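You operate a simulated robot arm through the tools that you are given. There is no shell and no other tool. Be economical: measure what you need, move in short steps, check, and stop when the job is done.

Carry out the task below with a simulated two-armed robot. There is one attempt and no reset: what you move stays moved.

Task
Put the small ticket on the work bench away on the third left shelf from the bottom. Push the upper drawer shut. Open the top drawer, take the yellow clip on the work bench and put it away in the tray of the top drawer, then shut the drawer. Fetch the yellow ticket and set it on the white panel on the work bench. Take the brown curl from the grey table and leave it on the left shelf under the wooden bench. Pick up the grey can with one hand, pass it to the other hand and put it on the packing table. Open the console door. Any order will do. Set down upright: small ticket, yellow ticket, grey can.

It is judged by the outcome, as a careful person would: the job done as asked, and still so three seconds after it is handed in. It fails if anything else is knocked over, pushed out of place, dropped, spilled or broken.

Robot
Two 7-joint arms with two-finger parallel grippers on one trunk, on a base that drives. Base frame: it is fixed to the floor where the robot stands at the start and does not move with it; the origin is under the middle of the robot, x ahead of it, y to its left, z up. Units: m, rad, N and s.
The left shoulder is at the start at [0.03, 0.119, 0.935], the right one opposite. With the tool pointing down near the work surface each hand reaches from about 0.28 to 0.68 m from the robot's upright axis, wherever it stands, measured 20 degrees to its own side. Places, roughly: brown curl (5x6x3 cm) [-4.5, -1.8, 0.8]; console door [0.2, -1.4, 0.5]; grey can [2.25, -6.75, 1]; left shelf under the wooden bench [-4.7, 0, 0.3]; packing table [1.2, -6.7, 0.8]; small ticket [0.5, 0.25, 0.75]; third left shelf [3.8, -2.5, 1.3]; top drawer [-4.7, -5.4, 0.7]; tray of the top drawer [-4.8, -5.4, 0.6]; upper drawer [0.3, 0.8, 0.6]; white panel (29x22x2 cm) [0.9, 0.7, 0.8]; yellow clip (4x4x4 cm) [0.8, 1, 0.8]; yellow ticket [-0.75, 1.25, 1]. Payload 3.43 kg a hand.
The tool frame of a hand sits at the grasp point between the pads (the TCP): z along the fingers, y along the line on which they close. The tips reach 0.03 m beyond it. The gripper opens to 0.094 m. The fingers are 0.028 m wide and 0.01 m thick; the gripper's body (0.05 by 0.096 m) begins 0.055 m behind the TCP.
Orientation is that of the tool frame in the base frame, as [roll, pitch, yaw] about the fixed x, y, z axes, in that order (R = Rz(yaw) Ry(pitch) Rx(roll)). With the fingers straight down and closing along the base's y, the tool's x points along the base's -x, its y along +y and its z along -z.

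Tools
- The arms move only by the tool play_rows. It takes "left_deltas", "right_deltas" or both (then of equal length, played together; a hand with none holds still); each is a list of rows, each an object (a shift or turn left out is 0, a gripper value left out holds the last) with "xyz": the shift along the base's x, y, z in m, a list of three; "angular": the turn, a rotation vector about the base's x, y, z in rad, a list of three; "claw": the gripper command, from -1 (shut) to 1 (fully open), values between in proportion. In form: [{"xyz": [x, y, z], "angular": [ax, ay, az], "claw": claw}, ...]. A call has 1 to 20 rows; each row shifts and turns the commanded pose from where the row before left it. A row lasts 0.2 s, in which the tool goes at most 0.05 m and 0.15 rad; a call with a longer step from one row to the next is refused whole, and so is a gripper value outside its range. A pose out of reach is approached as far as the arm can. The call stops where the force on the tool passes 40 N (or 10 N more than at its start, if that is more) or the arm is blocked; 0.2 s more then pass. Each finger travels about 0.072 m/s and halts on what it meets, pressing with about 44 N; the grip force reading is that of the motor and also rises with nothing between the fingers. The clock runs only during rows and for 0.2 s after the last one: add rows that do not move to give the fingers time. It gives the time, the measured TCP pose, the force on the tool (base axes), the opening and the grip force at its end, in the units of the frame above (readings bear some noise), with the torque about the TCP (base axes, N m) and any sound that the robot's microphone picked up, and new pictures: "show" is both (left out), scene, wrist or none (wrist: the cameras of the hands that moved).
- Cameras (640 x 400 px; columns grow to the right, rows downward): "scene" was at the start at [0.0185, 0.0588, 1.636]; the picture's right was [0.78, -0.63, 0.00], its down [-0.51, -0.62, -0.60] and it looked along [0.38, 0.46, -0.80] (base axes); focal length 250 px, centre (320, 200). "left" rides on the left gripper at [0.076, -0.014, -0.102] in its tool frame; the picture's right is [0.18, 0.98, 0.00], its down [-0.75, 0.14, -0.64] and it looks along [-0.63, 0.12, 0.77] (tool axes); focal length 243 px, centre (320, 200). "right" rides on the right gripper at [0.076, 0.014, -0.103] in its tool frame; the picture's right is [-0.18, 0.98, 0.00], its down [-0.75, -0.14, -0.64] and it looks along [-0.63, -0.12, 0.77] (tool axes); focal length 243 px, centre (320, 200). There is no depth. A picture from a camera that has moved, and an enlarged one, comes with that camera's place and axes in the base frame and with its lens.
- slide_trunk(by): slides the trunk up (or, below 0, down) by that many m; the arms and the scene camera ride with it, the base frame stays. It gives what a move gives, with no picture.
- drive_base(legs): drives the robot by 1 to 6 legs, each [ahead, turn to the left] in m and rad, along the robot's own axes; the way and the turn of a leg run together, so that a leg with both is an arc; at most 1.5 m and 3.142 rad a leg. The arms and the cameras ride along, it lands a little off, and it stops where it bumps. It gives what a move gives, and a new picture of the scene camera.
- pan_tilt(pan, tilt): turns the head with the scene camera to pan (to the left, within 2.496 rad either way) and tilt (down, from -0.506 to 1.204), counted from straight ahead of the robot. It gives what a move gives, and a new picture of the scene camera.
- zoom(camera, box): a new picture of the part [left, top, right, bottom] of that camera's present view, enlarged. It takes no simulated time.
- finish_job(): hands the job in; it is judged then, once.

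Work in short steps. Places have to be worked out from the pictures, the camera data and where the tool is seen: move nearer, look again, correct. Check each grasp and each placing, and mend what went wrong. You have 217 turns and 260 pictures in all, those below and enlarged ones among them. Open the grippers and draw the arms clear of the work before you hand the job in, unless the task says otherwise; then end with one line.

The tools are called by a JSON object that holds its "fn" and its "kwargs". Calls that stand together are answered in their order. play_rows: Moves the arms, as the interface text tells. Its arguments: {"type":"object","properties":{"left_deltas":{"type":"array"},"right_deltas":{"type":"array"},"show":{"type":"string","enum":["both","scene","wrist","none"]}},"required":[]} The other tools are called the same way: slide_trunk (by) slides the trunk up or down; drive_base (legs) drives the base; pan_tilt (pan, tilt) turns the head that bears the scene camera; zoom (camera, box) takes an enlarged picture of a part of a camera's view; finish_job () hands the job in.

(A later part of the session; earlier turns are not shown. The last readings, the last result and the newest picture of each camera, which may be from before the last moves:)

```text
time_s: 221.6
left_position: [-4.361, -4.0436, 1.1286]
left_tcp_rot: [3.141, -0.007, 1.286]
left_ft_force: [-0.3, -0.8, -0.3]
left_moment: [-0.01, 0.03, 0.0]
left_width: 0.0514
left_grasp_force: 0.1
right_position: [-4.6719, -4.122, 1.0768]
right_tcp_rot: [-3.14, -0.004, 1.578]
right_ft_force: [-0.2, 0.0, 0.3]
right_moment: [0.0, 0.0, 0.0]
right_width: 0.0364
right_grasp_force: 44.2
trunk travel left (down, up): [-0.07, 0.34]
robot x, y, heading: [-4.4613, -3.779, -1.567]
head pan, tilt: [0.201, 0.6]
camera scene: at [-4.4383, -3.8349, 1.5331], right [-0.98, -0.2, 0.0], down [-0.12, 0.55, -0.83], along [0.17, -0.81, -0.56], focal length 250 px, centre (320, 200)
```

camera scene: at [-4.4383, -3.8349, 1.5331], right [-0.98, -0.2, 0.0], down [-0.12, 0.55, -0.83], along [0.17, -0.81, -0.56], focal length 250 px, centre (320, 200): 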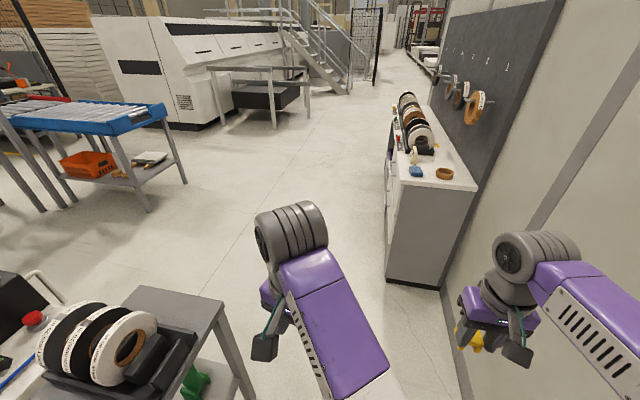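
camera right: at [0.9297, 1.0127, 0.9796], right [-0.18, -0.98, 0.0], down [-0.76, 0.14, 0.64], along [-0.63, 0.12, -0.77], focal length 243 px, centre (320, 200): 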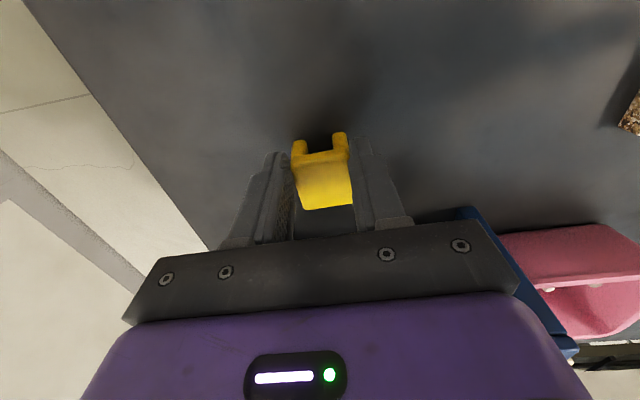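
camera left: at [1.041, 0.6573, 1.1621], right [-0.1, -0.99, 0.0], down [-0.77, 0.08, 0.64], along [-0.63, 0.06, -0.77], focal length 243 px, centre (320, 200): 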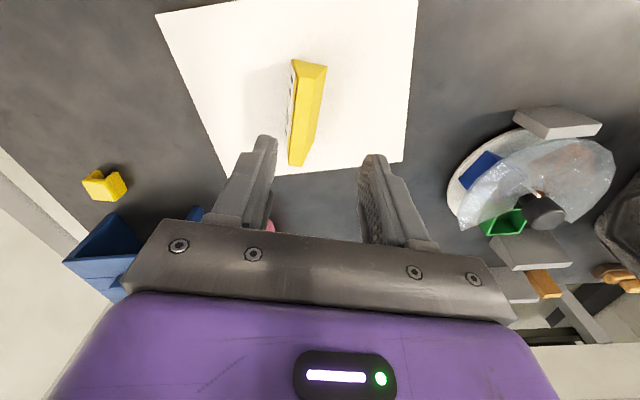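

Counter front is x≈−4.61, top z≈0.85, near end y≈−5.08. I go on around to stand in front of the drawers, facing west.

{"fn": "drive_base", "kwargs": {"legs": [[0.6, 0], [0, 0.644], [1.03, 0], [0, -2.21]]}}

{"fn": "pan_tilt", "kwargs": {"pan": 0.0, "tilt": 0.75}}

```text
time_s: 236.8
left_position: [-4.1166, -5.2898, 1.1284]
left_tcp_rot: [3.141, -0.008, -0.275]
left_ft_force: [-0.6, -0.6, -0.3]
left_moment: [0.03, -0.03, -0.02]
left_width: 0.0518
left_grasp_force: 0.0
right_position: [-4.1986, -4.979, 1.0768]
right_tcp_rot: [-3.14, -0.003, 0.013]
right_ft_force: [-0.9, 0.2, -1.6]
right_moment: [-0.01, 0.01, 0.0]
right_width: 0.0363
right_grasp_force: 44.2
trunk travel left (down, up): [-0.07, 0.34]
robot x, y, heading: [-3.8544, -5.1909, -3.128]
head pan, tilt: [0.201, 0.6]
camera scene: at [-3.9084, -5.2077, 1.5331], right [-0.21, 0.98, 0.0], down [0.55, 0.12, -0.83], along [-0.81, -0.17, -0.56], focal length 250 px, centre (320, 200)
```

scene: 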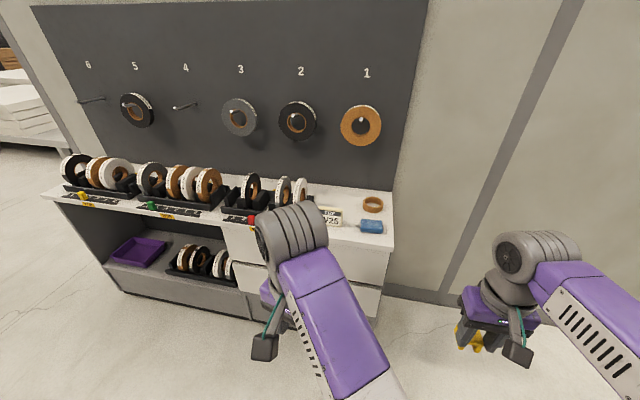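

```text
time_s: 237.5
left_position: [-4.1159, -5.2901, 1.1303]
left_tcp_rot: [3.138, -0.009, -0.277]
left_ft_force: [-0.3, 0.2, -0.7]
left_moment: [-0.01, 0.01, -0.01]
left_width: 0.0518
left_grasp_force: 0.0
right_position: [-4.1974, -4.9786, 1.0761]
right_tcp_rot: [-3.141, -0.003, 0.014]
right_ft_force: [0.9, -0.8, -1.1]
right_moment: [0.04, 0.0, -0.02]
right_width: 0.0362
right_grasp_force: 44.1
trunk travel left (down, up): [-0.07, 0.34]
robot x, y, heading: [-3.8524, -5.189, -3.128]
head pan, tilt: [0.0, 0.75]
camera scene: at [-3.9049, -5.1902, 1.5203], right [-0.01, 1.0, 0.0], down [0.68, 0.01, -0.73], along [-0.73, -0.01, -0.68], focal length 250 px, centre (320, 200)
```

scene: 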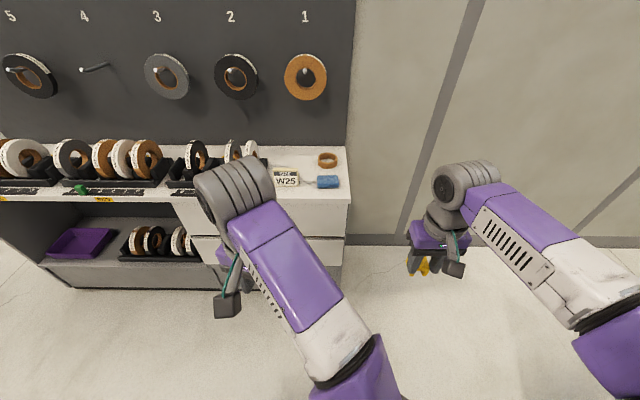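

The top drawer spans y≈−5.82…−5.08, front x≈−4.64. I shift the base to about (-4.0, -5.28) so the handle is ahead of the left hand, and tilt the left hand to look at the handle.

{"fn": "drive_base", "kwargs": {"legs": [[0, 0.53], [0.17, 0], [0, -0.545]]}}

{"fn": "play_rows", "kwargs": {"left_deltas": [{"xyz": [0.02, -0.02, 0], "angular": [0, 0.149, 0]}, {"xyz": [0.02, -0.02, 0], "angular": [0, 0.149, 0]}, {"xyz": [0.02, -0.02, 0], "angular": [0, 0.149, 0]}, {"xyz": [0.02, 0, 0], "angular": [0, 0.149, 0]}], "show": "wrist"}}

```text
time_s: 242.0
left_position: [-4.2636, -5.3758, 1.1292]
left_tcp_rot: [3.14, -0.007, -0.287]
left_ft_force: [-0.7, -0.2, -0.5]
left_moment: [0.02, 0.02, -0.01]
left_width: 0.0515
left_grasp_force: 0.1
right_position: [-4.3432, -5.0649, 1.0761]
right_tcp_rot: [-3.139, -0.002, 0.003]
right_ft_force: [-0.1, 0.1, -0.1]
right_moment: [0.05, 0.01, 0.01]
right_width: 0.0365
right_grasp_force: 43.8
trunk travel left (down, up): [-0.07, 0.34]
robot x, y, heading: [-3.9983, -5.281, -3.136]
head pan, tilt: [0.0, 0.75]
camera scene: at [-4.0514, -5.278, 1.5202], right [0.0, 1.0, 0.0], down [0.68, 0.0, -0.73], along [-0.73, 0.0, -0.68], focal length 250 px, centre (320, 200)
```

scene: 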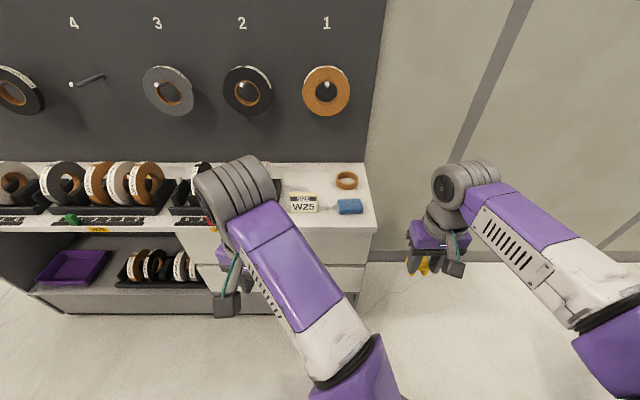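

```text
time_s: 242.6
left_position: [-4.2418, -5.4561, 1.1145]
left_tcp_rot: [3.091, 0.197, -0.102]
left_ft_force: [-0.7, -0.2, -0.5]
left_moment: [-0.02, -0.03, 0.01]
left_width: 0.0517
left_grasp_force: 0.0
right_position: [-4.3436, -5.0648, 1.077]
right_tcp_rot: [-3.141, -0.002, 0.001]
right_ft_force: [0.6, -0.3, 0.7]
right_moment: [0.0, 0.01, 0.02]
right_width: 0.0363
right_grasp_force: 43.8
trunk travel left (down, up): [-0.07, 0.34]
robot x, y, heading: [-3.9983, -5.279, -3.139]
head pan, tilt: [0.0, 0.75]
stopped in row 3 (left hand): the arm was blocked; the commanded pose is now the measured one
camera left: at [-4.145, -5.4474, 1.1999], right [0.09, -1.0, 0.01], down [-0.62, -0.05, 0.78], along [-0.78, -0.08, -0.62], focal length 243 px, centre (320, 200)
```

left: 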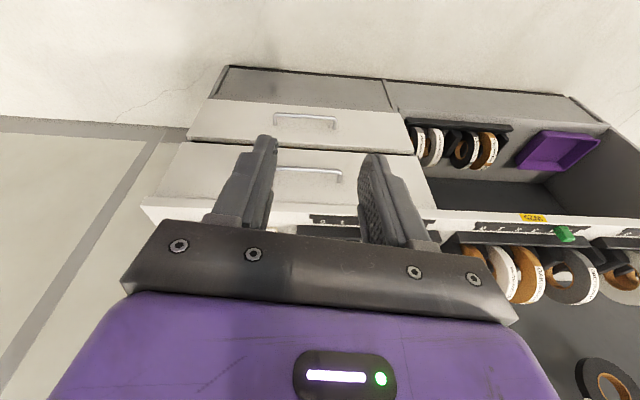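

The handle is seen: y −5.55…−5.38, x≈−4.60, z≈0.745, drawer front z 0.60–0.84. I'll pinch the bar with the fingers horizontal; first pitch the hand forward.

{"fn": "play_rows", "kwargs": {"left_deltas": [{"xyz": [-0.03, 0, 0]}, {"xyz": [-0.02, 0, -0.02], "angular": [0, 0.149, 0]}, {"xyz": [-0.015, 0, -0.02], "angular": [0, 0.149, 0]}, {"xyz": [-0.015, 0, -0.02], "angular": [0, 0.149, 0]}, {"xyz": [-0.015, 0, -0.02], "angular": [0, 0.149, 0]}, {"xyz": [-0.01, 0, -0.02], "angular": [0, 0.149, 0]}, {"xyz": [-0.01, 0, -0.02], "angular": [0, 0.149, 0]}, {"xyz": [-0.01, 0, -0.02], "angular": [0, 0.149, 0]}, {"xyz": [-0.01, 0, -0.02], "angular": [0, 0.149, 0]}, {"xyz": [0, 0, -0.02], "angular": [0, 0.149, 0]}], "show": "scene"}}

```text
time_s: 243.8
left_position: [-4.3301, -5.5095, 1.0244]
left_tcp_rot: [3.024, 0.656, 0.042]
left_ft_force: [0.1, 0.9, -0.2]
left_moment: [0.02, -0.01, -0.02]
left_width: 0.0517
left_grasp_force: 0.0
right_position: [-4.3433, -5.0644, 1.0774]
right_tcp_rot: [-3.141, -0.002, 0.001]
right_ft_force: [0.1, 0.4, 0.1]
right_moment: [-0.03, -0.02, 0.0]
right_width: 0.0365
right_grasp_force: 44.0
trunk travel left (down, up): [-0.07, 0.34]
robot x, y, heading: [-3.9977, -5.2788, -3.138]
head pan, tilt: [0.0, 0.75]
stopped in row 5 (left hand): the arm was blocked; the commanded pose is now the measured one
camera scene: at [-4.0518, -5.2784, 1.5202], right [0.0, 1.0, 0.0], down [0.68, 0.0, -0.73], along [-0.73, 0.0, -0.68], focal length 250 px, centre (320, 200)
```

scene: 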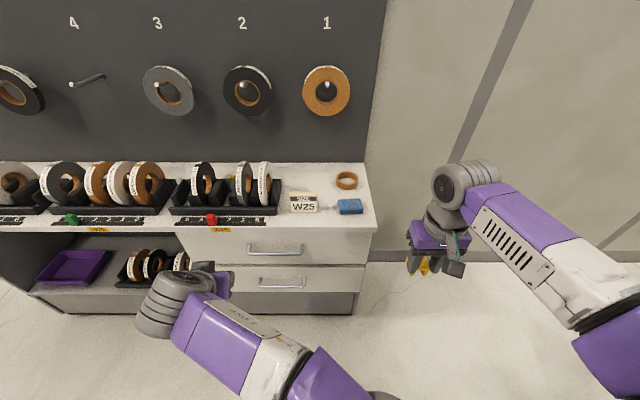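

The handle is in plain view at ≈(-4.61, -5.45, 0.745). The arm stalls when near the body, so I extend forward first and then pitch more.

{"fn": "play_rows", "kwargs": {"left_deltas": [{"xyz": [-0.03, 0, -0.02]}, {"xyz": [-0.03, 0, -0.02]}, {"xyz": [-0.02, 0, -0.03], "angular": [0, 0.1, 0]}, {"xyz": [-0.01, 0.01, -0.03], "angular": [0, 0.1, 0]}, {"xyz": [0, 0.01, -0.03], "angular": [0, 0.1, 0]}, {"xyz": [0, 0.01, -0.03], "angular": [0, 0.1, 0]}, {"xyz": [0, 0.01, -0.03], "angular": [0, 0.1, 0]}, {"xyz": [0, 0.01, -0.03], "angular": [0, 0.1, 0]}], "show": "wrist"}}

```text
time_s: 245.6
left_position: [-4.4602, -5.4592, 0.8096]
left_tcp_rot: [3.095, 1.255, 0.1]
left_ft_force: [1.4, -0.5, 0.1]
left_moment: [-0.02, 0.0, -0.02]
left_width: 0.0518
left_grasp_force: 0.1
left hand out of reach, approached as far as the arm can: row 5, 6, 7
right_position: [-4.3441, -5.0648, 1.0762]
right_tcp_rot: [-3.139, -0.003, 0.001]
right_ft_force: [0.9, 0.1, -0.4]
right_moment: [-0.02, 0.0, 0.0]
right_width: 0.0362
right_grasp_force: 44.1
trunk travel left (down, up): [-0.07, 0.34]
robot x, y, heading: [-4.0012, -5.2776, -3.14]
head pan, tilt: [0.0, 0.75]
camera left: at [-4.3424, -5.4271, 0.7696], right [0.2, -0.97, -0.16], down [0.39, -0.07, 0.92], along [-0.9, -0.24, 0.36], focal length 243 px, centre (320, 200)
```

left: 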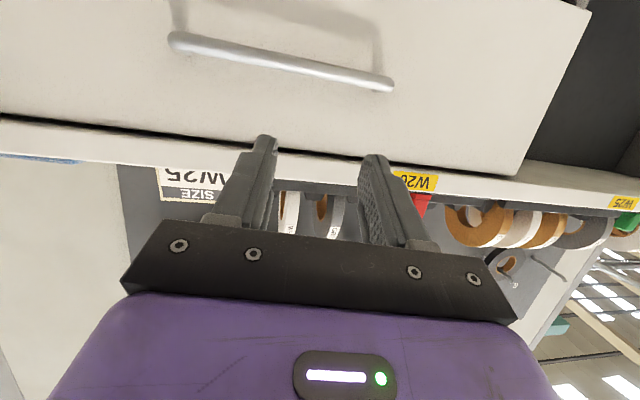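

Pitch is nearly horizontal; handle centre now refined to ≈(-4.605, -5.44, 0.74). I roll the hand 90° about the forward axis so the fingers close vertically.

{"fn": "play_rows", "kwargs": {"left_deltas": [{"angular": [0.149, 0, 0]}, {"angular": [0.149, 0, 0]}, {"angular": [0.149, 0, 0]}, {"angular": [0.149, 0, 0]}, {"angular": [0.149, 0, 0]}, {"angular": [0.149, 0, 0]}, {"angular": [0.149, 0, 0]}, {"angular": [0.149, 0, 0]}, {"angular": [0.149, 0, 0]}, {"angular": [0.149, 0, 0]}, {"angular": [0.08, 0, 0]}], "show": "both"}}

```text
time_s: 248.0
left_position: [-4.4573, -5.4205, 0.838]
left_tcp_rot: [-1.712, -0.033, 1.259]
left_ft_force: [0.3, 0.2, 0.3]
left_moment: [-0.03, 0.01, -0.01]
left_width: 0.0514
left_grasp_force: 0.0
left hand out of reach, approached as far as the arm can: row 7, 8, 9, 10, 11
right_position: [-4.3419, -5.0643, 1.0771]
right_tcp_rot: [-3.14, -0.003, 0.002]
right_ft_force: [0.0, 0.4, -0.6]
right_moment: [0.0, 0.03, -0.02]
right_width: 0.0363
right_grasp_force: 43.7
trunk travel left (down, up): [-0.07, 0.34]
robot x, y, heading: [-3.9987, -5.2784, -3.14]
head pan, tilt: [0.0, 0.75]
camera scene: at [-4.0516, -5.2784, 1.5202], right [0.0, 1.0, 0.0], down [0.68, 0.0, -0.73], along [-0.73, 0.0, -0.68], focal length 250 px, centre (320, 200)
camera left: at [-4.3401, -5.3788, 0.8695], right [0.2, 0.16, -0.97], down [0.39, -0.92, -0.07], along [-0.9, -0.37, -0.25], focal length 243 px, centre (320, 200)
```

scene: 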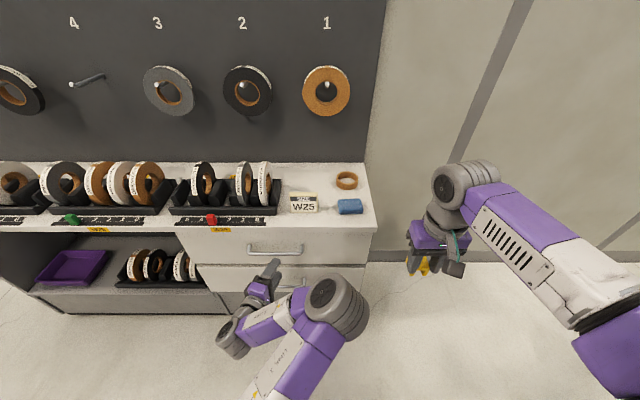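
left: 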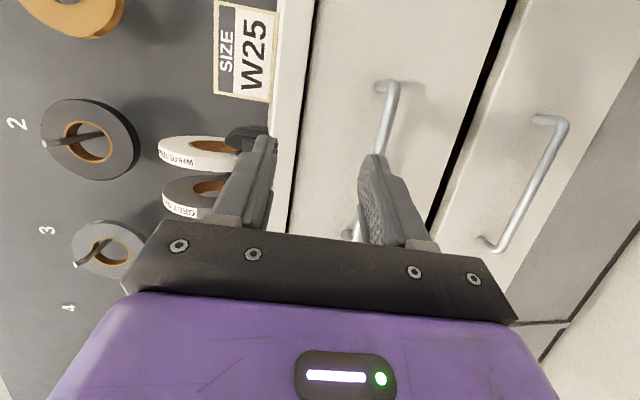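

Fingers now close vertically. I lower the trunk the last bit and approach the bar.

{"fn": "slide_trunk", "kwargs": {"by": -0.06}}

{"fn": "play_rows", "kwargs": {"left_deltas": [{"xyz": [-0.03, -0.005, -0.01]}, {"xyz": [-0.03, -0.005, -0.01]}, {"xyz": [-0.03, 0, -0.01]}], "show": "both"}}

```text
time_s: 249.0
left_position: [-4.4594, -5.4194, 0.7786]
left_tcp_rot: [-1.714, -0.032, 1.261]
left_ft_force: [-0.1, 0.4, 0.4]
left_moment: [0.0, -0.01, 0.0]
left_width: 0.0517
left_grasp_force: 0.2
right_position: [-4.3437, -5.0655, 1.0163]
right_tcp_rot: [-3.14, -0.001, 0.003]
right_ft_force: [0.8, 0.5, -0.5]
right_moment: [0.0, 0.01, 0.01]
right_width: 0.0363
right_grasp_force: 44.0
trunk travel left (down, up): [-0.01, 0.4]
robot x, y, heading: [-4.0016, -5.2835, -3.139]
head pan, tilt: [0.0, 0.75]
```

```text
time_s: 249.8
left_position: [-4.5397, -5.4007, 0.7743]
left_tcp_rot: [-1.714, -0.032, 1.262]
left_ft_force: [-0.2, -0.4, 0.3]
left_moment: [-0.01, 0.0, 0.0]
left_width: 0.0516
left_grasp_force: 0.0
left hand out of reach, approached as far as the arm can: row 1, 2, 3
right_position: [-4.3418, -5.0644, 1.0173]
right_tcp_rot: [-3.14, -0.001, 0.001]
right_ft_force: [-0.4, -0.5, -0.7]
right_moment: [-0.03, 0.0, 0.01]
right_width: 0.0364
right_grasp_force: 44.1
trunk travel left (down, up): [-0.01, 0.4]
robot x, y, heading: [-3.9971, -5.2762, -3.14]
head pan, tilt: [0.0, 0.75]
camera scene: at [-4.0517, -5.2783, 1.4602], right [0.0, 1.0, 0.0], down [0.68, 0.0, -0.73], along [-0.73, 0.0, -0.68], focal length 250 px, centre (320, 200)
camera left: at [-4.4214, -5.3591, 0.805], right [0.2, 0.16, -0.97], down [0.4, -0.92, -0.07], along [-0.9, -0.37, -0.25], focal length 243 px, centre (320, 200)
```

scene: 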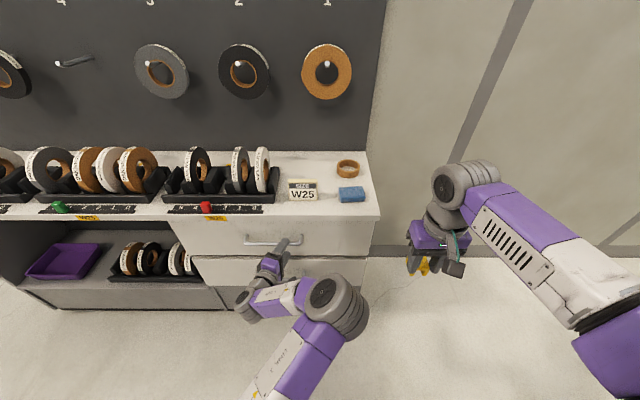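
left: 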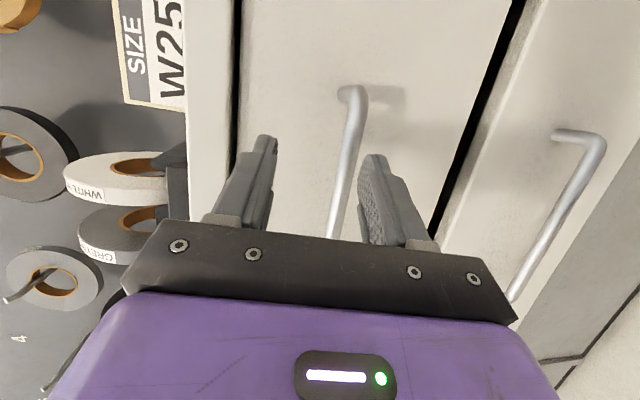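

The bar lies between the finger planes but ~3 cm lower than the TCP. I lower, then drive the base forward to engage.

{"fn": "play_rows", "kwargs": {"left_deltas": [{"xyz": [0.02, 0, -0.02]}, {"xyz": [0, 0, -0.015]}], "show": "wrist"}}

```text
time_s: 250.4
left_position: [-4.5152, -5.3865, 0.7499]
left_tcp_rot: [-1.715, -0.032, 1.259]
left_ft_force: [-0.6, 0.7, 0.1]
left_moment: [0.0, -0.04, 0.02]
left_width: 0.0517
left_grasp_force: 0.1
left hand out of reach, approached as far as the arm can: row 1, 2
right_position: [-4.3426, -5.0656, 1.0171]
right_tcp_rot: [-3.14, 0.0, 0.001]
right_ft_force: [0.3, 0.7, -1.3]
right_moment: [-0.03, -0.01, -0.02]
right_width: 0.0363
right_grasp_force: 43.7
trunk travel left (down, up): [-0.01, 0.4]
robot x, y, heading: [-3.9962, -5.28, -3.137]
head pan, tilt: [0.0, 0.75]
camera left: at [-4.3963, -5.3455, 0.7817], right [0.2, 0.16, -0.97], down [0.39, -0.92, -0.07], along [-0.9, -0.37, -0.25], focal length 243 px, centre (320, 200)
```

left: 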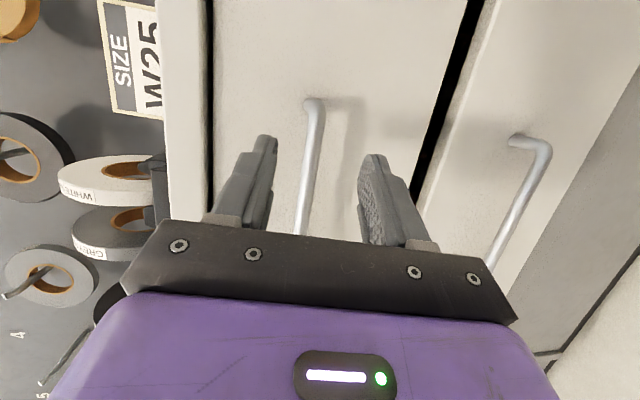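

Now aligned within a centimetre. I drive 8 cm forward to bring the pads around the bar.

{"fn": "drive_base", "kwargs": {"legs": [[0.078, 0]]}}

{"fn": "zoom", "kwargs": {"camera": "left", "box": [0, 0, 640, 400]}}

```text
time_s: 251.4
left_position: [-4.5925, -5.387, 0.7486]
left_tcp_rot: [-1.716, -0.031, 1.261]
left_ft_force: [-0.3, 0.7, 0.3]
left_moment: [0.0, -0.01, 0.0]
left_width: 0.0518
left_grasp_force: 0.1
right_position: [-4.4212, -5.0657, 1.0171]
right_tcp_rot: [-3.14, -0.004, 0.004]
right_ft_force: [0.1, -0.6, -0.3]
right_moment: [0.03, 0.0, -0.02]
right_width: 0.0363
right_grasp_force: 43.9
trunk travel left (down, up): [-0.01, 0.4]
robot x, y, heading: [-4.076, -5.2799, -3.143]
head pan, tilt: [0.0, 0.75]
camera scene: at [-4.13, -5.2785, 1.4602], right [0.0, 1.0, 0.0], down [0.68, 0.0, -0.73], along [-0.73, 0.0, -0.68], focal length 250 px, centre (320, 200)
```

scene: 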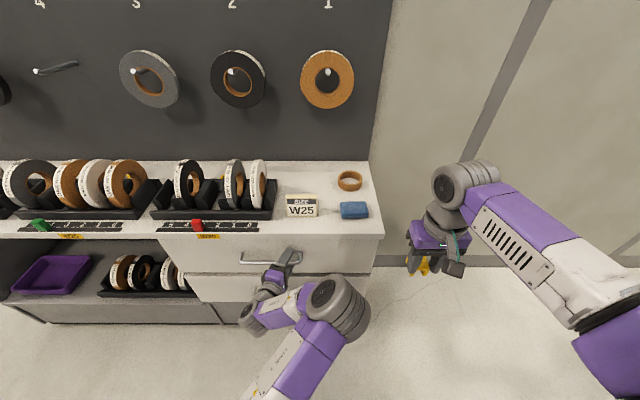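

```text
1.00 times, centred on (320, 200) of left (not enlarged: the box is as wide or as high as the picture)
camera zoom: at [-4.4744, -5.3459, 0.7816], right [0.2, 0.16, -0.97], down [0.4, -0.92, -0.07], along [-0.9, -0.37, -0.25], focal length 243 px, centre (320, 200)
```

zoom: 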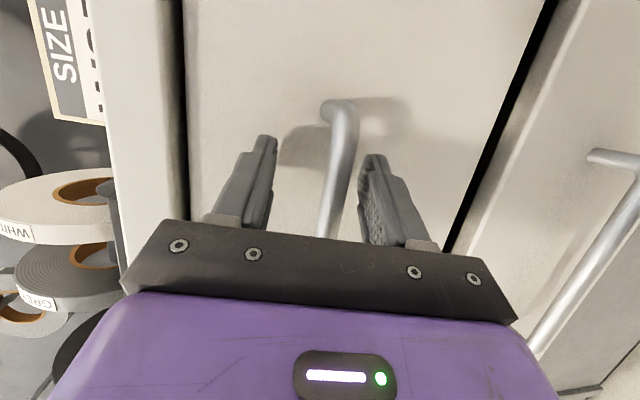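

The bar is between the pads. I close on it.

{"fn": "play_rows", "kwargs": {"left_deltas": [{"claw": -1}, {}, {}, {}], "show": "wrist"}}

```text
time_s: 252.1
left_position: [-4.5889, -5.3885, 0.7401]
left_tcp_rot: [-1.743, -0.039, 1.262]
left_ft_force: [-1.6, -0.4, -9.2]
left_moment: [0.12, -0.09, -0.3]
left_width: 0.0181
left_grasp_force: 45.0
right_position: [-4.4206, -5.0639, 1.0167]
right_tcp_rot: [-3.139, -0.002, 0.003]
right_ft_force: [0.7, 0.0, -0.4]
right_moment: [-0.03, 0.01, 0.02]
right_width: 0.0365
right_grasp_force: 44.4
trunk travel left (down, up): [-0.01, 0.4]
robot x, y, heading: [-4.0775, -5.2768, -3.138]
head pan, tilt: [0.0, 0.75]
stopped in row 3 (left hand): the force on the tool passed its limit at 43 N (the readings are from after the stop); the commanded pose is now the measured one
camera left: at [-4.4718, -5.3458, 0.7762], right [0.23, 0.16, -0.96], down [0.4, -0.92, -0.06], along [-0.89, -0.37, -0.27], focal length 243 px, centre (320, 200)
```

left: 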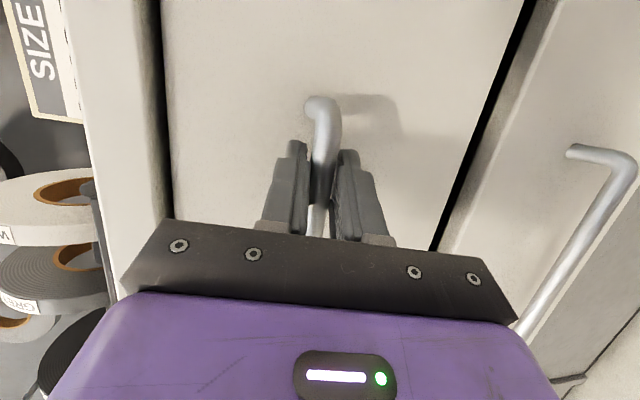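

Gripped on the bar. I reverse the base to draw the drawer out.

{"fn": "drive_base", "kwargs": {"legs": [[-0.28, 0]]}}

```text
time_s: 254.1
left_position: [-4.3088, -5.3878, 0.7412]
left_tcp_rot: [-1.744, -0.039, 1.264]
left_ft_force: [-0.8, -6.0, -24.5]
left_moment: [0.31, -0.15, -0.39]
left_width: 0.0176
left_grasp_force: 44.9
right_position: [-4.1401, -5.0644, 1.0167]
right_tcp_rot: [-3.139, -0.003, 0.002]
right_ft_force: [-0.1, -0.5, -0.2]
right_moment: [-0.03, -0.01, 0.02]
right_width: 0.0364
right_grasp_force: 44.5
trunk travel left (down, up): [-0.01, 0.4]
robot x, y, heading: [-3.7943, -5.281, -3.141]
head pan, tilt: [0.0, 0.75]
camera scene: at [-3.8494, -5.2791, 1.4601], right [0.0, 1.0, 0.0], down [0.68, 0.0, -0.73], along [-0.73, 0.0, -0.68], focal length 250 px, centre (320, 200)
```

scene: 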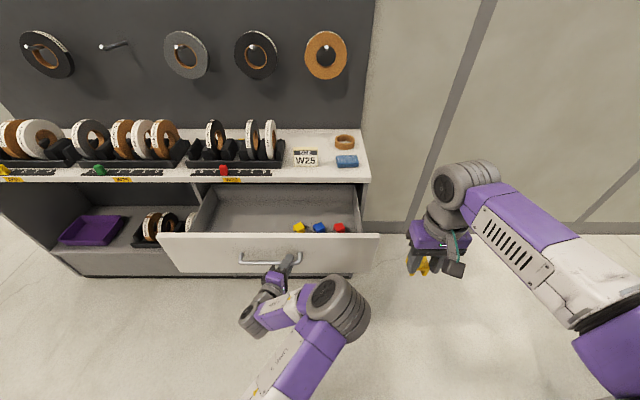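

The drawer is open 0.28 m, with small items at the right rear. I try pulling a little more to gain room.

{"fn": "drive_base", "kwargs": {"legs": [[-0.06, 0]]}}

```text
time_s: 255.1
left_position: [-4.2459, -5.3866, 0.7417]
left_tcp_rot: [-1.741, -0.037, 1.264]
left_ft_force: [0.5, 0.4, 0.2]
left_moment: [-0.03, -0.01, 0.04]
left_width: 0.0001
left_grasp_force: 33.2
right_position: [-4.0787, -5.0641, 1.0175]
right_tcp_rot: [-3.139, -0.001, 0.002]
right_ft_force: [0.3, -0.5, 0.6]
right_moment: [0.01, 0.01, 0.02]
right_width: 0.0363
right_grasp_force: 43.8
trunk travel left (down, up): [-0.01, 0.4]
robot x, y, heading: [-3.7363, -5.2793, -3.142]
head pan, tilt: [0.0, 0.75]
camera scene: at [-3.7859, -5.2779, 1.4603], right [0.0, 1.0, 0.0], down [0.68, 0.0, -0.73], along [-0.73, 0.0, -0.68], focal length 250 px, centre (320, 200)
```

scene: 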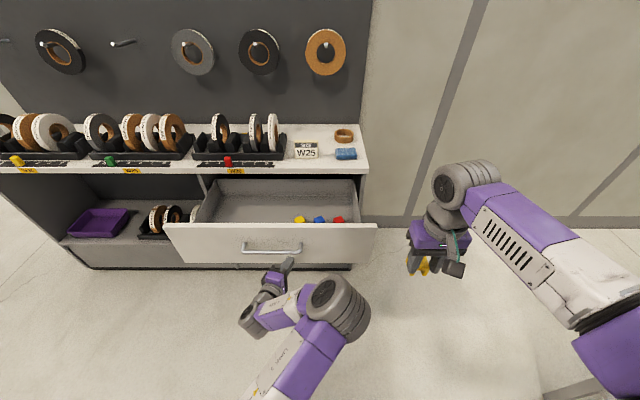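

The grip slipped off at end of travel; the drawer stays well open. I raise the left hand clear and shift the base so the right hand can reach into the drawer's empty left part.

{"fn": "play_rows", "kwargs": {"left_deltas": [{"xyz": [0.03, 0, 0.02]}, {"xyz": [0.02, -0.02, 0.04]}, {"xyz": [0, -0.02, 0.045]}, {"xyz": [0, -0.02, 0.045]}, {"xyz": [0, -0.02, 0.045]}, {"xyz": [0, -0.02, 0.045]}], "show": "none"}}

{"fn": "drive_base", "kwargs": {"legs": [[0, 0.99], [0.38, 0], [0, -0.99]]}}

```text
time_s: 256.5
left_position: [-4.201, -5.4872, 0.9797]
left_tcp_rot: [-1.747, -0.033, 1.265]
left_ft_force: [-0.6, -0.6, 0.4]
left_moment: [0.01, -0.03, -0.01]
left_width: 0.0
left_grasp_force: 32.8
left hand out of reach, approached as far as the arm can: row 3
right_position: [-4.0798, -5.063, 1.0158]
right_tcp_rot: [3.141, -0.001, 0.004]
right_ft_force: [-0.2, 0.7, 0.6]
right_moment: [-0.08, 0.01, -0.01]
right_width: 0.036
right_grasp_force: 44.0
trunk travel left (down, up): [-0.01, 0.4]
robot x, y, heading: [-3.7315, -5.2793, -3.139]
head pan, tilt: [0.0, 0.75]
```

```text
time_s: 263.9
left_position: [-4.4031, -5.8207, 0.9812]
left_tcp_rot: [-1.744, -0.037, 1.283]
left_ft_force: [-0.1, -0.2, -0.6]
left_moment: [-0.03, 0.01, 0.0]
left_width: 0.0002
left_grasp_force: 32.6
right_position: [-4.2877, -5.3945, 1.017]
right_tcp_rot: [-3.14, -0.002, 0.02]
right_ft_force: [0.1, -0.3, 0.5]
right_moment: [-0.04, -0.02, -0.04]
right_width: 0.0363
right_grasp_force: 43.8
trunk travel left (down, up): [-0.01, 0.4]
robot x, y, heading: [-3.9409, -5.6034, -3.122]
head pan, tilt: [0.0, 0.75]
camera scene: at [-3.9937, -5.6024, 1.4602], right [-0.02, 1.0, 0.0], down [0.68, 0.01, -0.73], along [-0.73, -0.02, -0.68], focal length 250 px, centre (320, 200)
```

scene: 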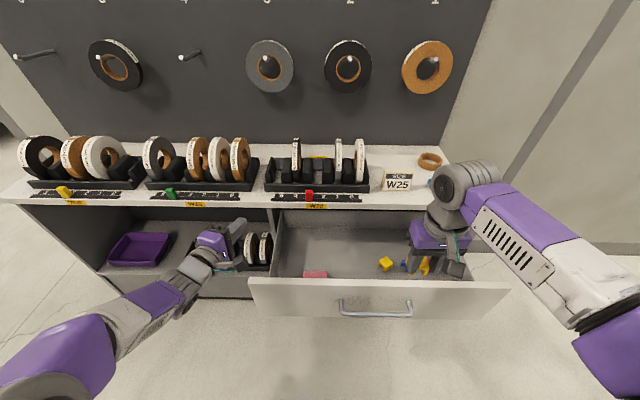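

Items seen: yellow at ≈(-4.52,-5.37), a pink one ≈(-4.47,-5.64). The gap at (-4.50,-5.50) is free. I bring the right hand above it and check with its camera.

{"fn": "play_rows", "kwargs": {"right_deltas": [{"xyz": [-0.04, -0.025, 0]}, {"xyz": [-0.04, -0.025, 0]}, {"xyz": [-0.04, -0.025, -0.01]}, {"xyz": [-0.04, -0.02, -0.01]}, {"xyz": [-0.04, -0.01, -0.01]}], "show": "wrist"}}

```text
time_s: 265.1
left_position: [-4.4041, -5.8206, 0.981]
left_tcp_rot: [-1.745, -0.035, 1.282]
left_ft_force: [0.6, -0.8, -0.2]
left_moment: [0.0, -0.02, -0.04]
left_width: 0.0001
left_grasp_force: 33.2
right_position: [-4.4911, -5.5006, 0.9879]
right_tcp_rot: [-3.14, -0.006, 0.021]
right_ft_force: [-0.1, -0.2, 0.3]
right_moment: [-0.02, 0.01, -0.01]
right_width: 0.0362
right_grasp_force: 44.2
trunk travel left (down, up): [-0.01, 0.4]
robot x, y, heading: [-3.942, -5.6039, -3.117]
head pan, tilt: [0.0, 0.75]
camera right: at [-4.4148, -5.5134, 1.0908], right [-0.16, -0.99, 0.0], down [-0.76, 0.12, 0.64], along [-0.63, 0.11, -0.77], focal length 243 px, centre (320, 200)
```

right: 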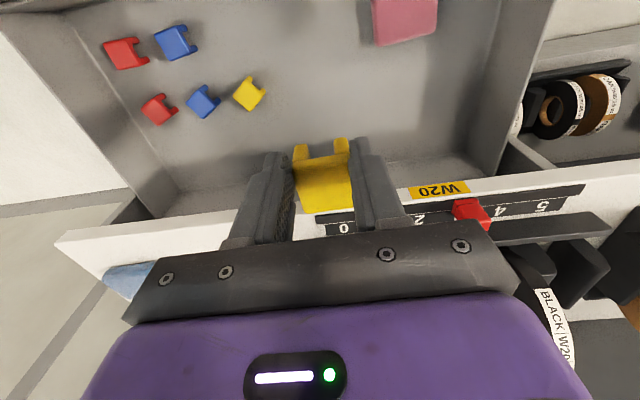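

The spot beneath the TCP (between yellow clip and pink item) is free and the hand clears counter and drawer front. I lower it.

{"fn": "play_rows", "kwargs": {"right_deltas": [{"xyz": [0, 0, -0.04]}, {"xyz": [0, 0, -0.04]}, {"xyz": [0, 0, -0.04]}, {"xyz": [0, 0, -0.04]}, {"xyz": [0, 0, -0.04]}, {"xyz": [0, 0, -0.04]}, {"xyz": [0, 0, -0.03]}], "show": "both"}}

```text
time_s: 266.7
left_position: [-4.4037, -5.8218, 0.9807]
left_tcp_rot: [-1.744, -0.036, 1.284]
left_ft_force: [0.8, 0.4, -0.7]
left_moment: [0.05, 0.02, -0.02]
left_width: 0.0
left_grasp_force: 33.0
right_position: [-4.489, -5.4988, 0.7179]
right_tcp_rot: [-3.139, -0.002, 0.022]
right_ft_force: [0.5, 0.2, -0.3]
right_moment: [-0.01, -0.03, 0.0]
right_width: 0.0363
right_grasp_force: 44.0
trunk travel left (down, up): [-0.01, 0.4]
robot x, y, heading: [-3.9409, -5.6039, -3.119]
head pan, tilt: [0.0, 0.75]
camera scene: at [-3.9939, -5.6025, 1.4602], right [-0.02, 1.0, 0.0], down [0.68, 0.01, -0.73], along [-0.73, -0.02, -0.68], focal length 250 px, centre (320, 200)
camera right: at [-4.4135, -5.5124, 0.8202], right [-0.16, -0.99, 0.0], down [-0.76, 0.13, 0.64], along [-0.63, 0.11, -0.77], focal length 243 px, centre (320, 200)
```

scene: 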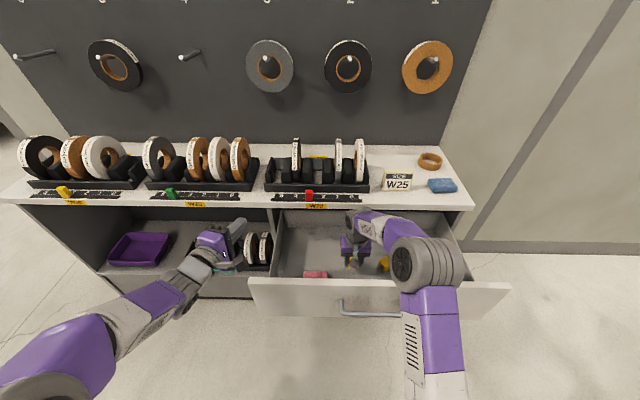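
right: 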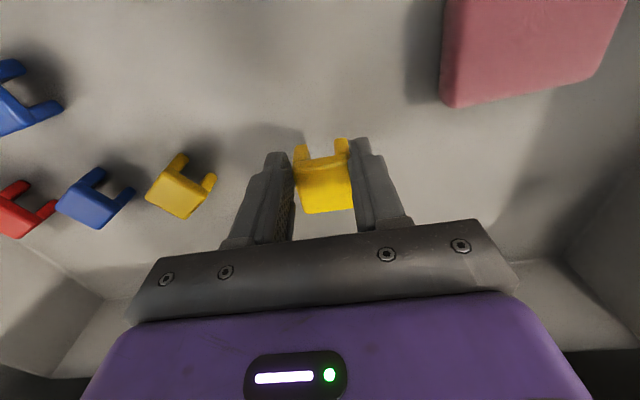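

Continue down slowly until contact.

{"fn": "play_rows", "kwargs": {"right_deltas": [{"xyz": [0, 0, -0.015]}, {"xyz": [0, 0, -0.015]}, {"xyz": [0, 0, -0.008]}, {"xyz": [0, 0, -0.008]}, {"xyz": [0, 0, -0.008]}, {"xyz": [0, 0, -0.008]}, {"xyz": [0, 0, -0.008]}], "show": "wrist"}}

```text
time_s: 267.7
left_position: [-4.4042, -5.8199, 0.98]
left_tcp_rot: [-1.743, -0.036, 1.284]
left_ft_force: [-0.5, -0.2, -0.8]
left_moment: [0.02, 0.03, -0.01]
left_width: 0.0
left_grasp_force: 33.2
right_position: [-4.4969, -5.4992, 0.6823]
right_tcp_rot: [3.139, 0.023, 0.02]
right_ft_force: [-1.3, 2.4, 14.3]
right_moment: [0.05, 0.09, -0.02]
right_width: 0.0361
right_grasp_force: 43.4
trunk travel left (down, up): [-0.01, 0.4]
robot x, y, heading: [-3.9426, -5.5985, -3.12]
head pan, tilt: [0.0, 0.75]
stopped in row 4 (right hand): the force on the tool passed its limit at 55 N (the readings are from after the stop); the commanded pose is now the measured one
camera right: at [-4.4184, -5.5129, 0.785], right [-0.16, -0.99, 0.01], down [-0.74, 0.13, 0.66], along [-0.65, 0.1, -0.75], focal length 243 px, centre (320, 200)
```

right: 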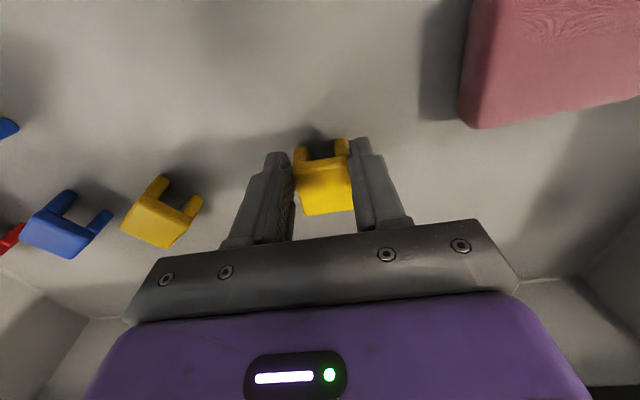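

Contact with the drawer floor. I release and rise.

{"fn": "play_rows", "kwargs": {"right_deltas": [{"xyz": [0, 0, 0.002], "claw": 0.15}, {}, {}, {"xyz": [0, 0, 0.02]}, {"xyz": [0, 0, 0.04]}, {"xyz": [0, 0, 0.045]}, {"xyz": [0, 0, 0.045]}, {"xyz": [0, 0, 0.045]}, {"xyz": [0, 0, 0.045]}, {"xyz": [0.02, 0.01, 0.04]}], "show": "wrist"}}

```text
time_s: 269.9
left_position: [-4.4031, -5.819, 0.9799]
left_tcp_rot: [-1.742, -0.038, 1.283]
left_ft_force: [0.4, 0.3, 0.1]
left_moment: [0.0, -0.03, -0.03]
left_width: 0.0
left_grasp_force: 33.1
right_position: [-4.473, -5.4903, 0.963]
right_tcp_rot: [-3.141, 0.013, 0.022]
right_ft_force: [-0.4, 0.0, 0.6]
right_moment: [-0.01, -0.01, 0.03]
right_width: 0.054
right_grasp_force: 0.2
trunk travel left (down, up): [-0.01, 0.4]
robot x, y, heading: [-3.9374, -5.6013, -3.115]
head pan, tilt: [0.0, 0.75]
camera right: at [-4.3958, -5.5031, 1.0658], right [-0.16, -0.99, 0.0], down [-0.75, 0.13, 0.65], along [-0.64, 0.1, -0.76], focal length 243 px, centre (320, 200)
```

right: 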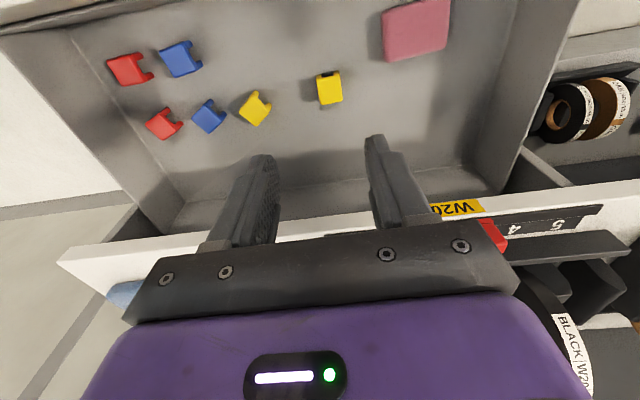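

The clip lies in the drawer tray. Now I back up 0.22 m and set the left hand (fingers forward, closed) in front of the plate to push it shut.

{"fn": "drive_base", "kwargs": {"legs": [[-0.24, 0]]}}

{"fn": "play_rows", "kwargs": {"left_deltas": [{"xyz": [0, 0.02, -0.04]}, {"xyz": [0, 0.02, -0.04]}, {"xyz": [0, 0.02, -0.04]}, {"xyz": [0, 0.02, -0.04]}, {"xyz": [0, 0.02, -0.035]}], "show": "both"}}

```text
time_s: 271.7
left_position: [-4.1682, -5.8125, 0.9817]
left_tcp_rot: [-1.742, -0.037, 1.277]
left_ft_force: [0.4, 0.3, 0.9]
left_moment: [-0.04, 0.02, -0.03]
left_width: 0.0001
left_grasp_force: 33.4
right_position: [-4.2354, -5.4815, 0.9639]
right_tcp_rot: [3.141, 0.016, 0.015]
right_ft_force: [-0.1, -0.2, 0.7]
right_moment: [0.03, 0.01, -0.03]
right_width: 0.0543
right_grasp_force: 0.3
trunk travel left (down, up): [-0.01, 0.4]
robot x, y, heading: [-3.7018, -5.6001, -3.129]
head pan, tilt: [0.0, 0.75]
camera scene: at [-3.7557, -5.5979, 1.4603], right [-0.01, 1.0, 0.0], down [0.68, 0.01, -0.73], along [-0.73, -0.01, -0.68], focal length 250 px, centre (320, 200)
```

scene: 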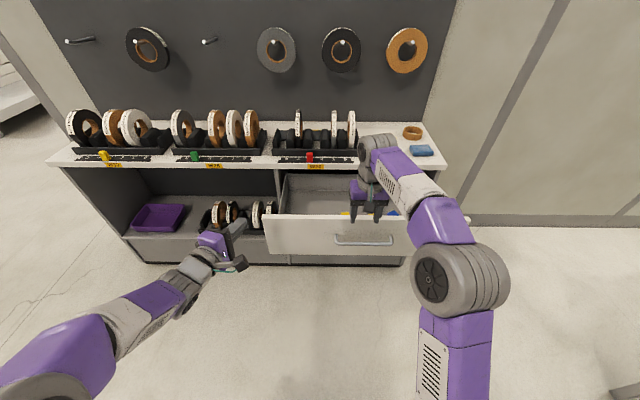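

```text
time_s: 272.9
left_position: [-4.1693, -5.7129, 0.7861]
left_tcp_rot: [-1.743, -0.032, 1.275]
left_ft_force: [-0.3, 0.5, -0.7]
left_moment: [0.02, 0.0, 0.03]
left_width: 0.0001
left_grasp_force: 33.0
right_position: [-4.2366, -5.4825, 0.9622]
right_tcp_rot: [3.141, 0.015, 0.016]
right_ft_force: [0.0, 0.3, 0.2]
right_moment: [0.01, 0.01, 0.0]
right_width: 0.054
right_grasp_force: 0.1
trunk travel left (down, up): [-0.01, 0.4]
robot x, y, heading: [-3.7089, -5.5993, -3.125]
head pan, tilt: [0.0, 0.75]
camera scene: at [-3.7568, -5.5979, 1.4602], right [-0.01, 1.0, 0.0], down [0.68, 0.01, -0.73], along [-0.73, -0.01, -0.68], focal length 250 px, centre (320, 200)
camera left: at [-4.052, -5.6696, 0.8212], right [0.23, 0.16, -0.96], down [0.41, -0.91, -0.06], along [-0.88, -0.38, -0.27], focal length 243 px, centre (320, 200)
```

scene: 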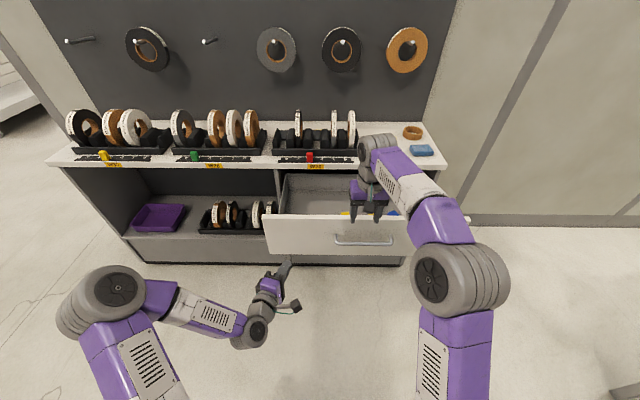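
left: 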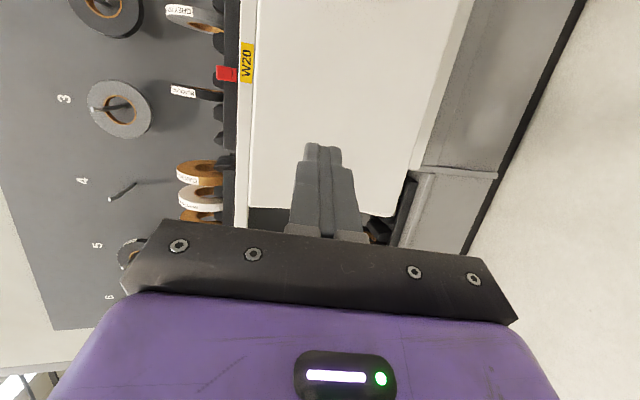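

The left hand is in front of the plate. I shift it toward the plate middle, and draw the right hand back and up so it won't reach the counter items during the push.

{"fn": "play_rows", "kwargs": {"left_deltas": [{"xyz": [0, 0.025, 0]}, {"xyz": [0, 0.025, 0]}, {"xyz": [0, 0.03, 0]}, {}, {}], "right_deltas": [{"xyz": [0.03, 0.0, 0.035]}, {"xyz": [0.03, 0.02, 0.03]}, {"xyz": [0.03, 0.02, 0.03]}, {"xyz": [0.03, 0.02, 0.03]}, {"xyz": [0.03, 0.02, 0.03]}], "show": "none"}}

{"fn": "drive_base", "kwargs": {"legs": [[0.38, 0]]}}

```text
time_s: 274.1
left_position: [-4.169, -5.6321, 0.7859]
left_tcp_rot: [-1.741, -0.037, 1.277]
left_ft_force: [0.8, 0.7, 0.6]
left_moment: [0.01, 0.01, 0.01]
left_width: 0.0
left_grasp_force: 33.3
right_position: [-4.0874, -5.4009, 1.1169]
right_tcp_rot: [-3.14, 0.015, 0.012]
right_ft_force: [0.2, 0.3, -0.1]
right_moment: [0.0, -0.01, 0.01]
right_width: 0.054
right_grasp_force: 0.0
trunk travel left (down, up): [-0.01, 0.4]
robot x, y, heading: [-3.7057, -5.5953, -3.129]
head pan, tilt: [0.0, 0.75]
```

```text
time_s: 276.5
left_position: [-4.5484, -5.6415, 0.7855]
left_tcp_rot: [-1.744, -0.038, 1.282]
left_ft_force: [-0.2, 0.0, -0.2]
left_moment: [0.01, -0.01, -0.04]
left_width: 0.0
left_grasp_force: 33.0
right_position: [-4.4685, -5.4088, 1.1167]
right_tcp_rot: [-3.14, 0.014, 0.018]
right_ft_force: [-0.9, 0.1, 0.1]
right_moment: [-0.01, 0.0, -0.01]
right_width: 0.054
right_grasp_force: 0.2
trunk travel left (down, up): [-0.01, 0.4]
robot x, y, heading: [-4.0803, -5.6026, -3.125]
head pan, tilt: [0.0, 0.75]
camera scene: at [-4.1358, -5.6043, 1.4602], right [-0.02, 1.0, 0.0], down [0.68, 0.01, -0.73], along [-0.73, -0.01, -0.68], focal length 250 px, centre (320, 200)
```

scene: 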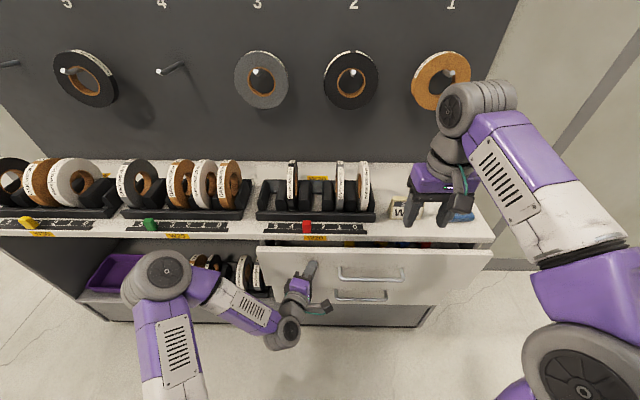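

Nearly shut; a few centimetres more.

{"fn": "drive_base", "kwargs": {"legs": [[0.08, 0]]}}

```text
time_s: 277.5
left_position: [-4.6027, -5.6427, 0.7849]
left_tcp_rot: [-1.746, -0.039, 1.275]
left_ft_force: [4.0, -2.2, 1.4]
left_moment: [-0.02, 0.06, 0.08]
left_width: 0.0
left_grasp_force: 32.6
right_position: [-4.5304, -5.4105, 1.116]
right_tcp_rot: [3.141, 0.014, 0.016]
right_ft_force: [0.3, 0.3, 0.8]
right_moment: [-0.01, 0.02, 0.02]
right_width: 0.0541
right_grasp_force: 0.1
trunk travel left (down, up): [-0.01, 0.4]
robot x, y, heading: [-4.1474, -5.6083, -3.121]
head pan, tilt: [0.0, 0.75]
stopped in leg 1: the force on the tool passed its limit at 112 N (the readings are from after the stop); the commanded pose is now the measured one
camera scene: at [-4.1957, -5.6056, 1.4602], right [-0.02, 1.0, 0.0], down [0.68, 0.01, -0.73], along [-0.73, -0.01, -0.68], focal length 250 px, centre (320, 200)
```

scene: 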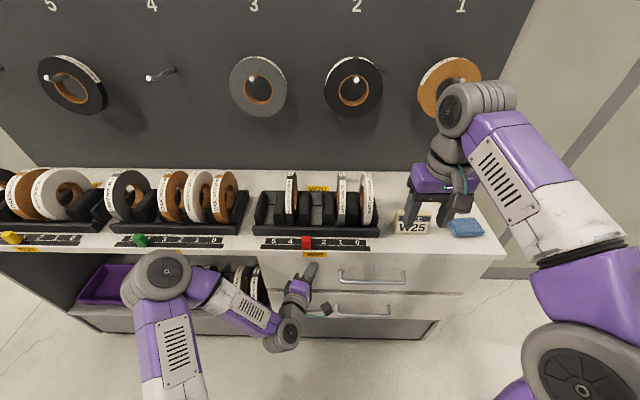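

The drawer is shut (112 N at the stop). I back away, and return the left hand to a fingers-down pose.

{"fn": "drive_base", "kwargs": {"legs": [[-0.32, 0]]}}

{"fn": "slide_trunk", "kwargs": {"by": 0.15}}

{"fn": "play_rows", "kwargs": {"left_deltas": [{"xyz": [0, -0.01, 0.01], "angular": [-0.149, 0, 0]}, {"xyz": [0, -0.01, 0.01], "angular": [-0.149, 0, 0]}, {"xyz": [0, -0.01, 0.01], "angular": [-0.149, 0, 0]}, {"xyz": [0, -0.01, 0.01], "angular": [-0.149, 0, 0]}, {"xyz": [0, -0.01, 0.01], "angular": [-0.149, 0, 0]}, {"angular": [-0.149, 0, 0]}, {"angular": [-0.149, 0, 0]}, {"angular": [-0.149, 0, 0]}, {"angular": [-0.149, 0, 0]}, {"angular": [-0.149, 0, 0]}, {"xyz": [0, 0, 0.02], "angular": [0, -0.149, 0]}, {"xyz": [0, 0, 0.02], "angular": [0, -0.149, 0]}, {"xyz": [0, 0, 0.02], "angular": [0, -0.149, 0]}, {"xyz": [0, 0, 0.02], "angular": [0, -0.149, 0]}, {"xyz": [0, 0, 0.02], "angular": [0, -0.149, 0]}, {"xyz": [0, 0, 0.02], "angular": [0, -0.149, 0]}, {"xyz": [0, 0, 0.02], "angular": [0, -0.149, 0]}, {"xyz": [0, 0, 0.02], "angular": [0, -0.149, 0]}], "show": "scene"}}

```text
time_s: 279.6
left_position: [-4.2849, -5.6349, 0.7851]
left_tcp_rot: [-1.746, -0.037, 1.269]
left_ft_force: [-0.2, -0.4, -0.1]
left_moment: [-0.01, -0.01, -0.03]
left_width: 0.0001
left_grasp_force: 32.7
right_position: [-4.2112, -5.4022, 1.1166]
right_tcp_rot: [-3.141, 0.011, 0.01]
right_ft_force: [0.1, 0.3, -0.2]
right_moment: [0.02, 0.01, 0.01]
right_width: 0.0543
right_grasp_force: 0.0
trunk travel left (down, up): [-0.01, 0.4]
robot x, y, heading: [-3.829, -5.6045, -3.128]
head pan, tilt: [0.0, 0.75]
camera scene: at [-3.8787, -5.5997, 1.4603], right [-0.01, 1.0, 0.0], down [0.68, 0.01, -0.73], along [-0.73, -0.01, -0.68], focal length 250 px, centre (320, 200)
```

scene: 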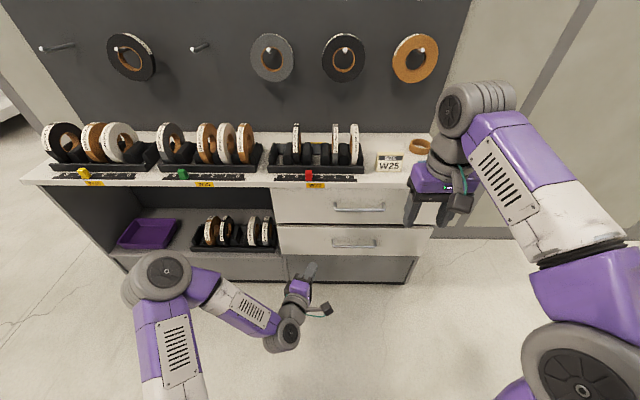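

```text
time_s: 281.4
left_position: [-4.2858, -5.6333, 0.9337]
left_tcp_rot: [-1.745, -0.038, 1.271]
left_ft_force: [0.0, 0.0, -0.7]
left_moment: [0.0, 0.01, 0.04]
left_width: 0.0
left_grasp_force: 32.9
right_position: [-4.2123, -5.4023, 1.2669]
right_tcp_rot: [-3.141, 0.012, 0.011]
right_ft_force: [-0.6, -0.7, 0.1]
right_moment: [0.0, 0.02, -0.02]
right_width: 0.0539
right_grasp_force: 0.0
trunk travel left (down, up): [-0.16, 0.25]
robot x, y, heading: [-3.824, -5.6007, -3.128]
head pan, tilt: [0.0, 0.75]
```

```text
time_s: 285.2
left_position: [-4.285, -5.6861, 1.1441]
left_tcp_rot: [2.997, 0.071, 0.114]
left_ft_force: [-0.8, -0.5, 0.0]
left_moment: [-0.01, -0.01, 0.0]
left_width: 0.0
left_grasp_force: 32.8
right_position: [-4.2131, -5.4015, 1.2658]
right_tcp_rot: [3.142, 0.012, 0.011]
right_ft_force: [0.2, 0.3, 0.0]
right_moment: [0.01, 0.01, 0.03]
right_width: 0.0543
right_grasp_force: 0.0
trunk travel left (down, up): [-0.16, 0.25]
robot x, y, heading: [-3.8295, -5.597, -3.127]
head pan, tilt: [0.0, 0.75]
camera scene: at [-3.8801, -5.5996, 1.6102], right [-0.01, 1.0, 0.0], down [0.68, 0.01, -0.73], along [-0.73, -0.01, -0.68], focal length 250 px, centre (320, 200)
```

scene: 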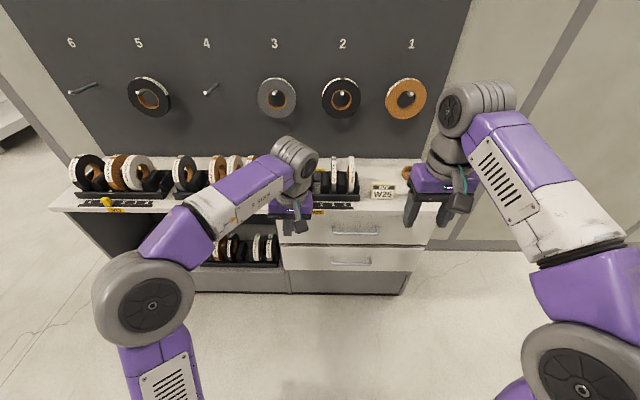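

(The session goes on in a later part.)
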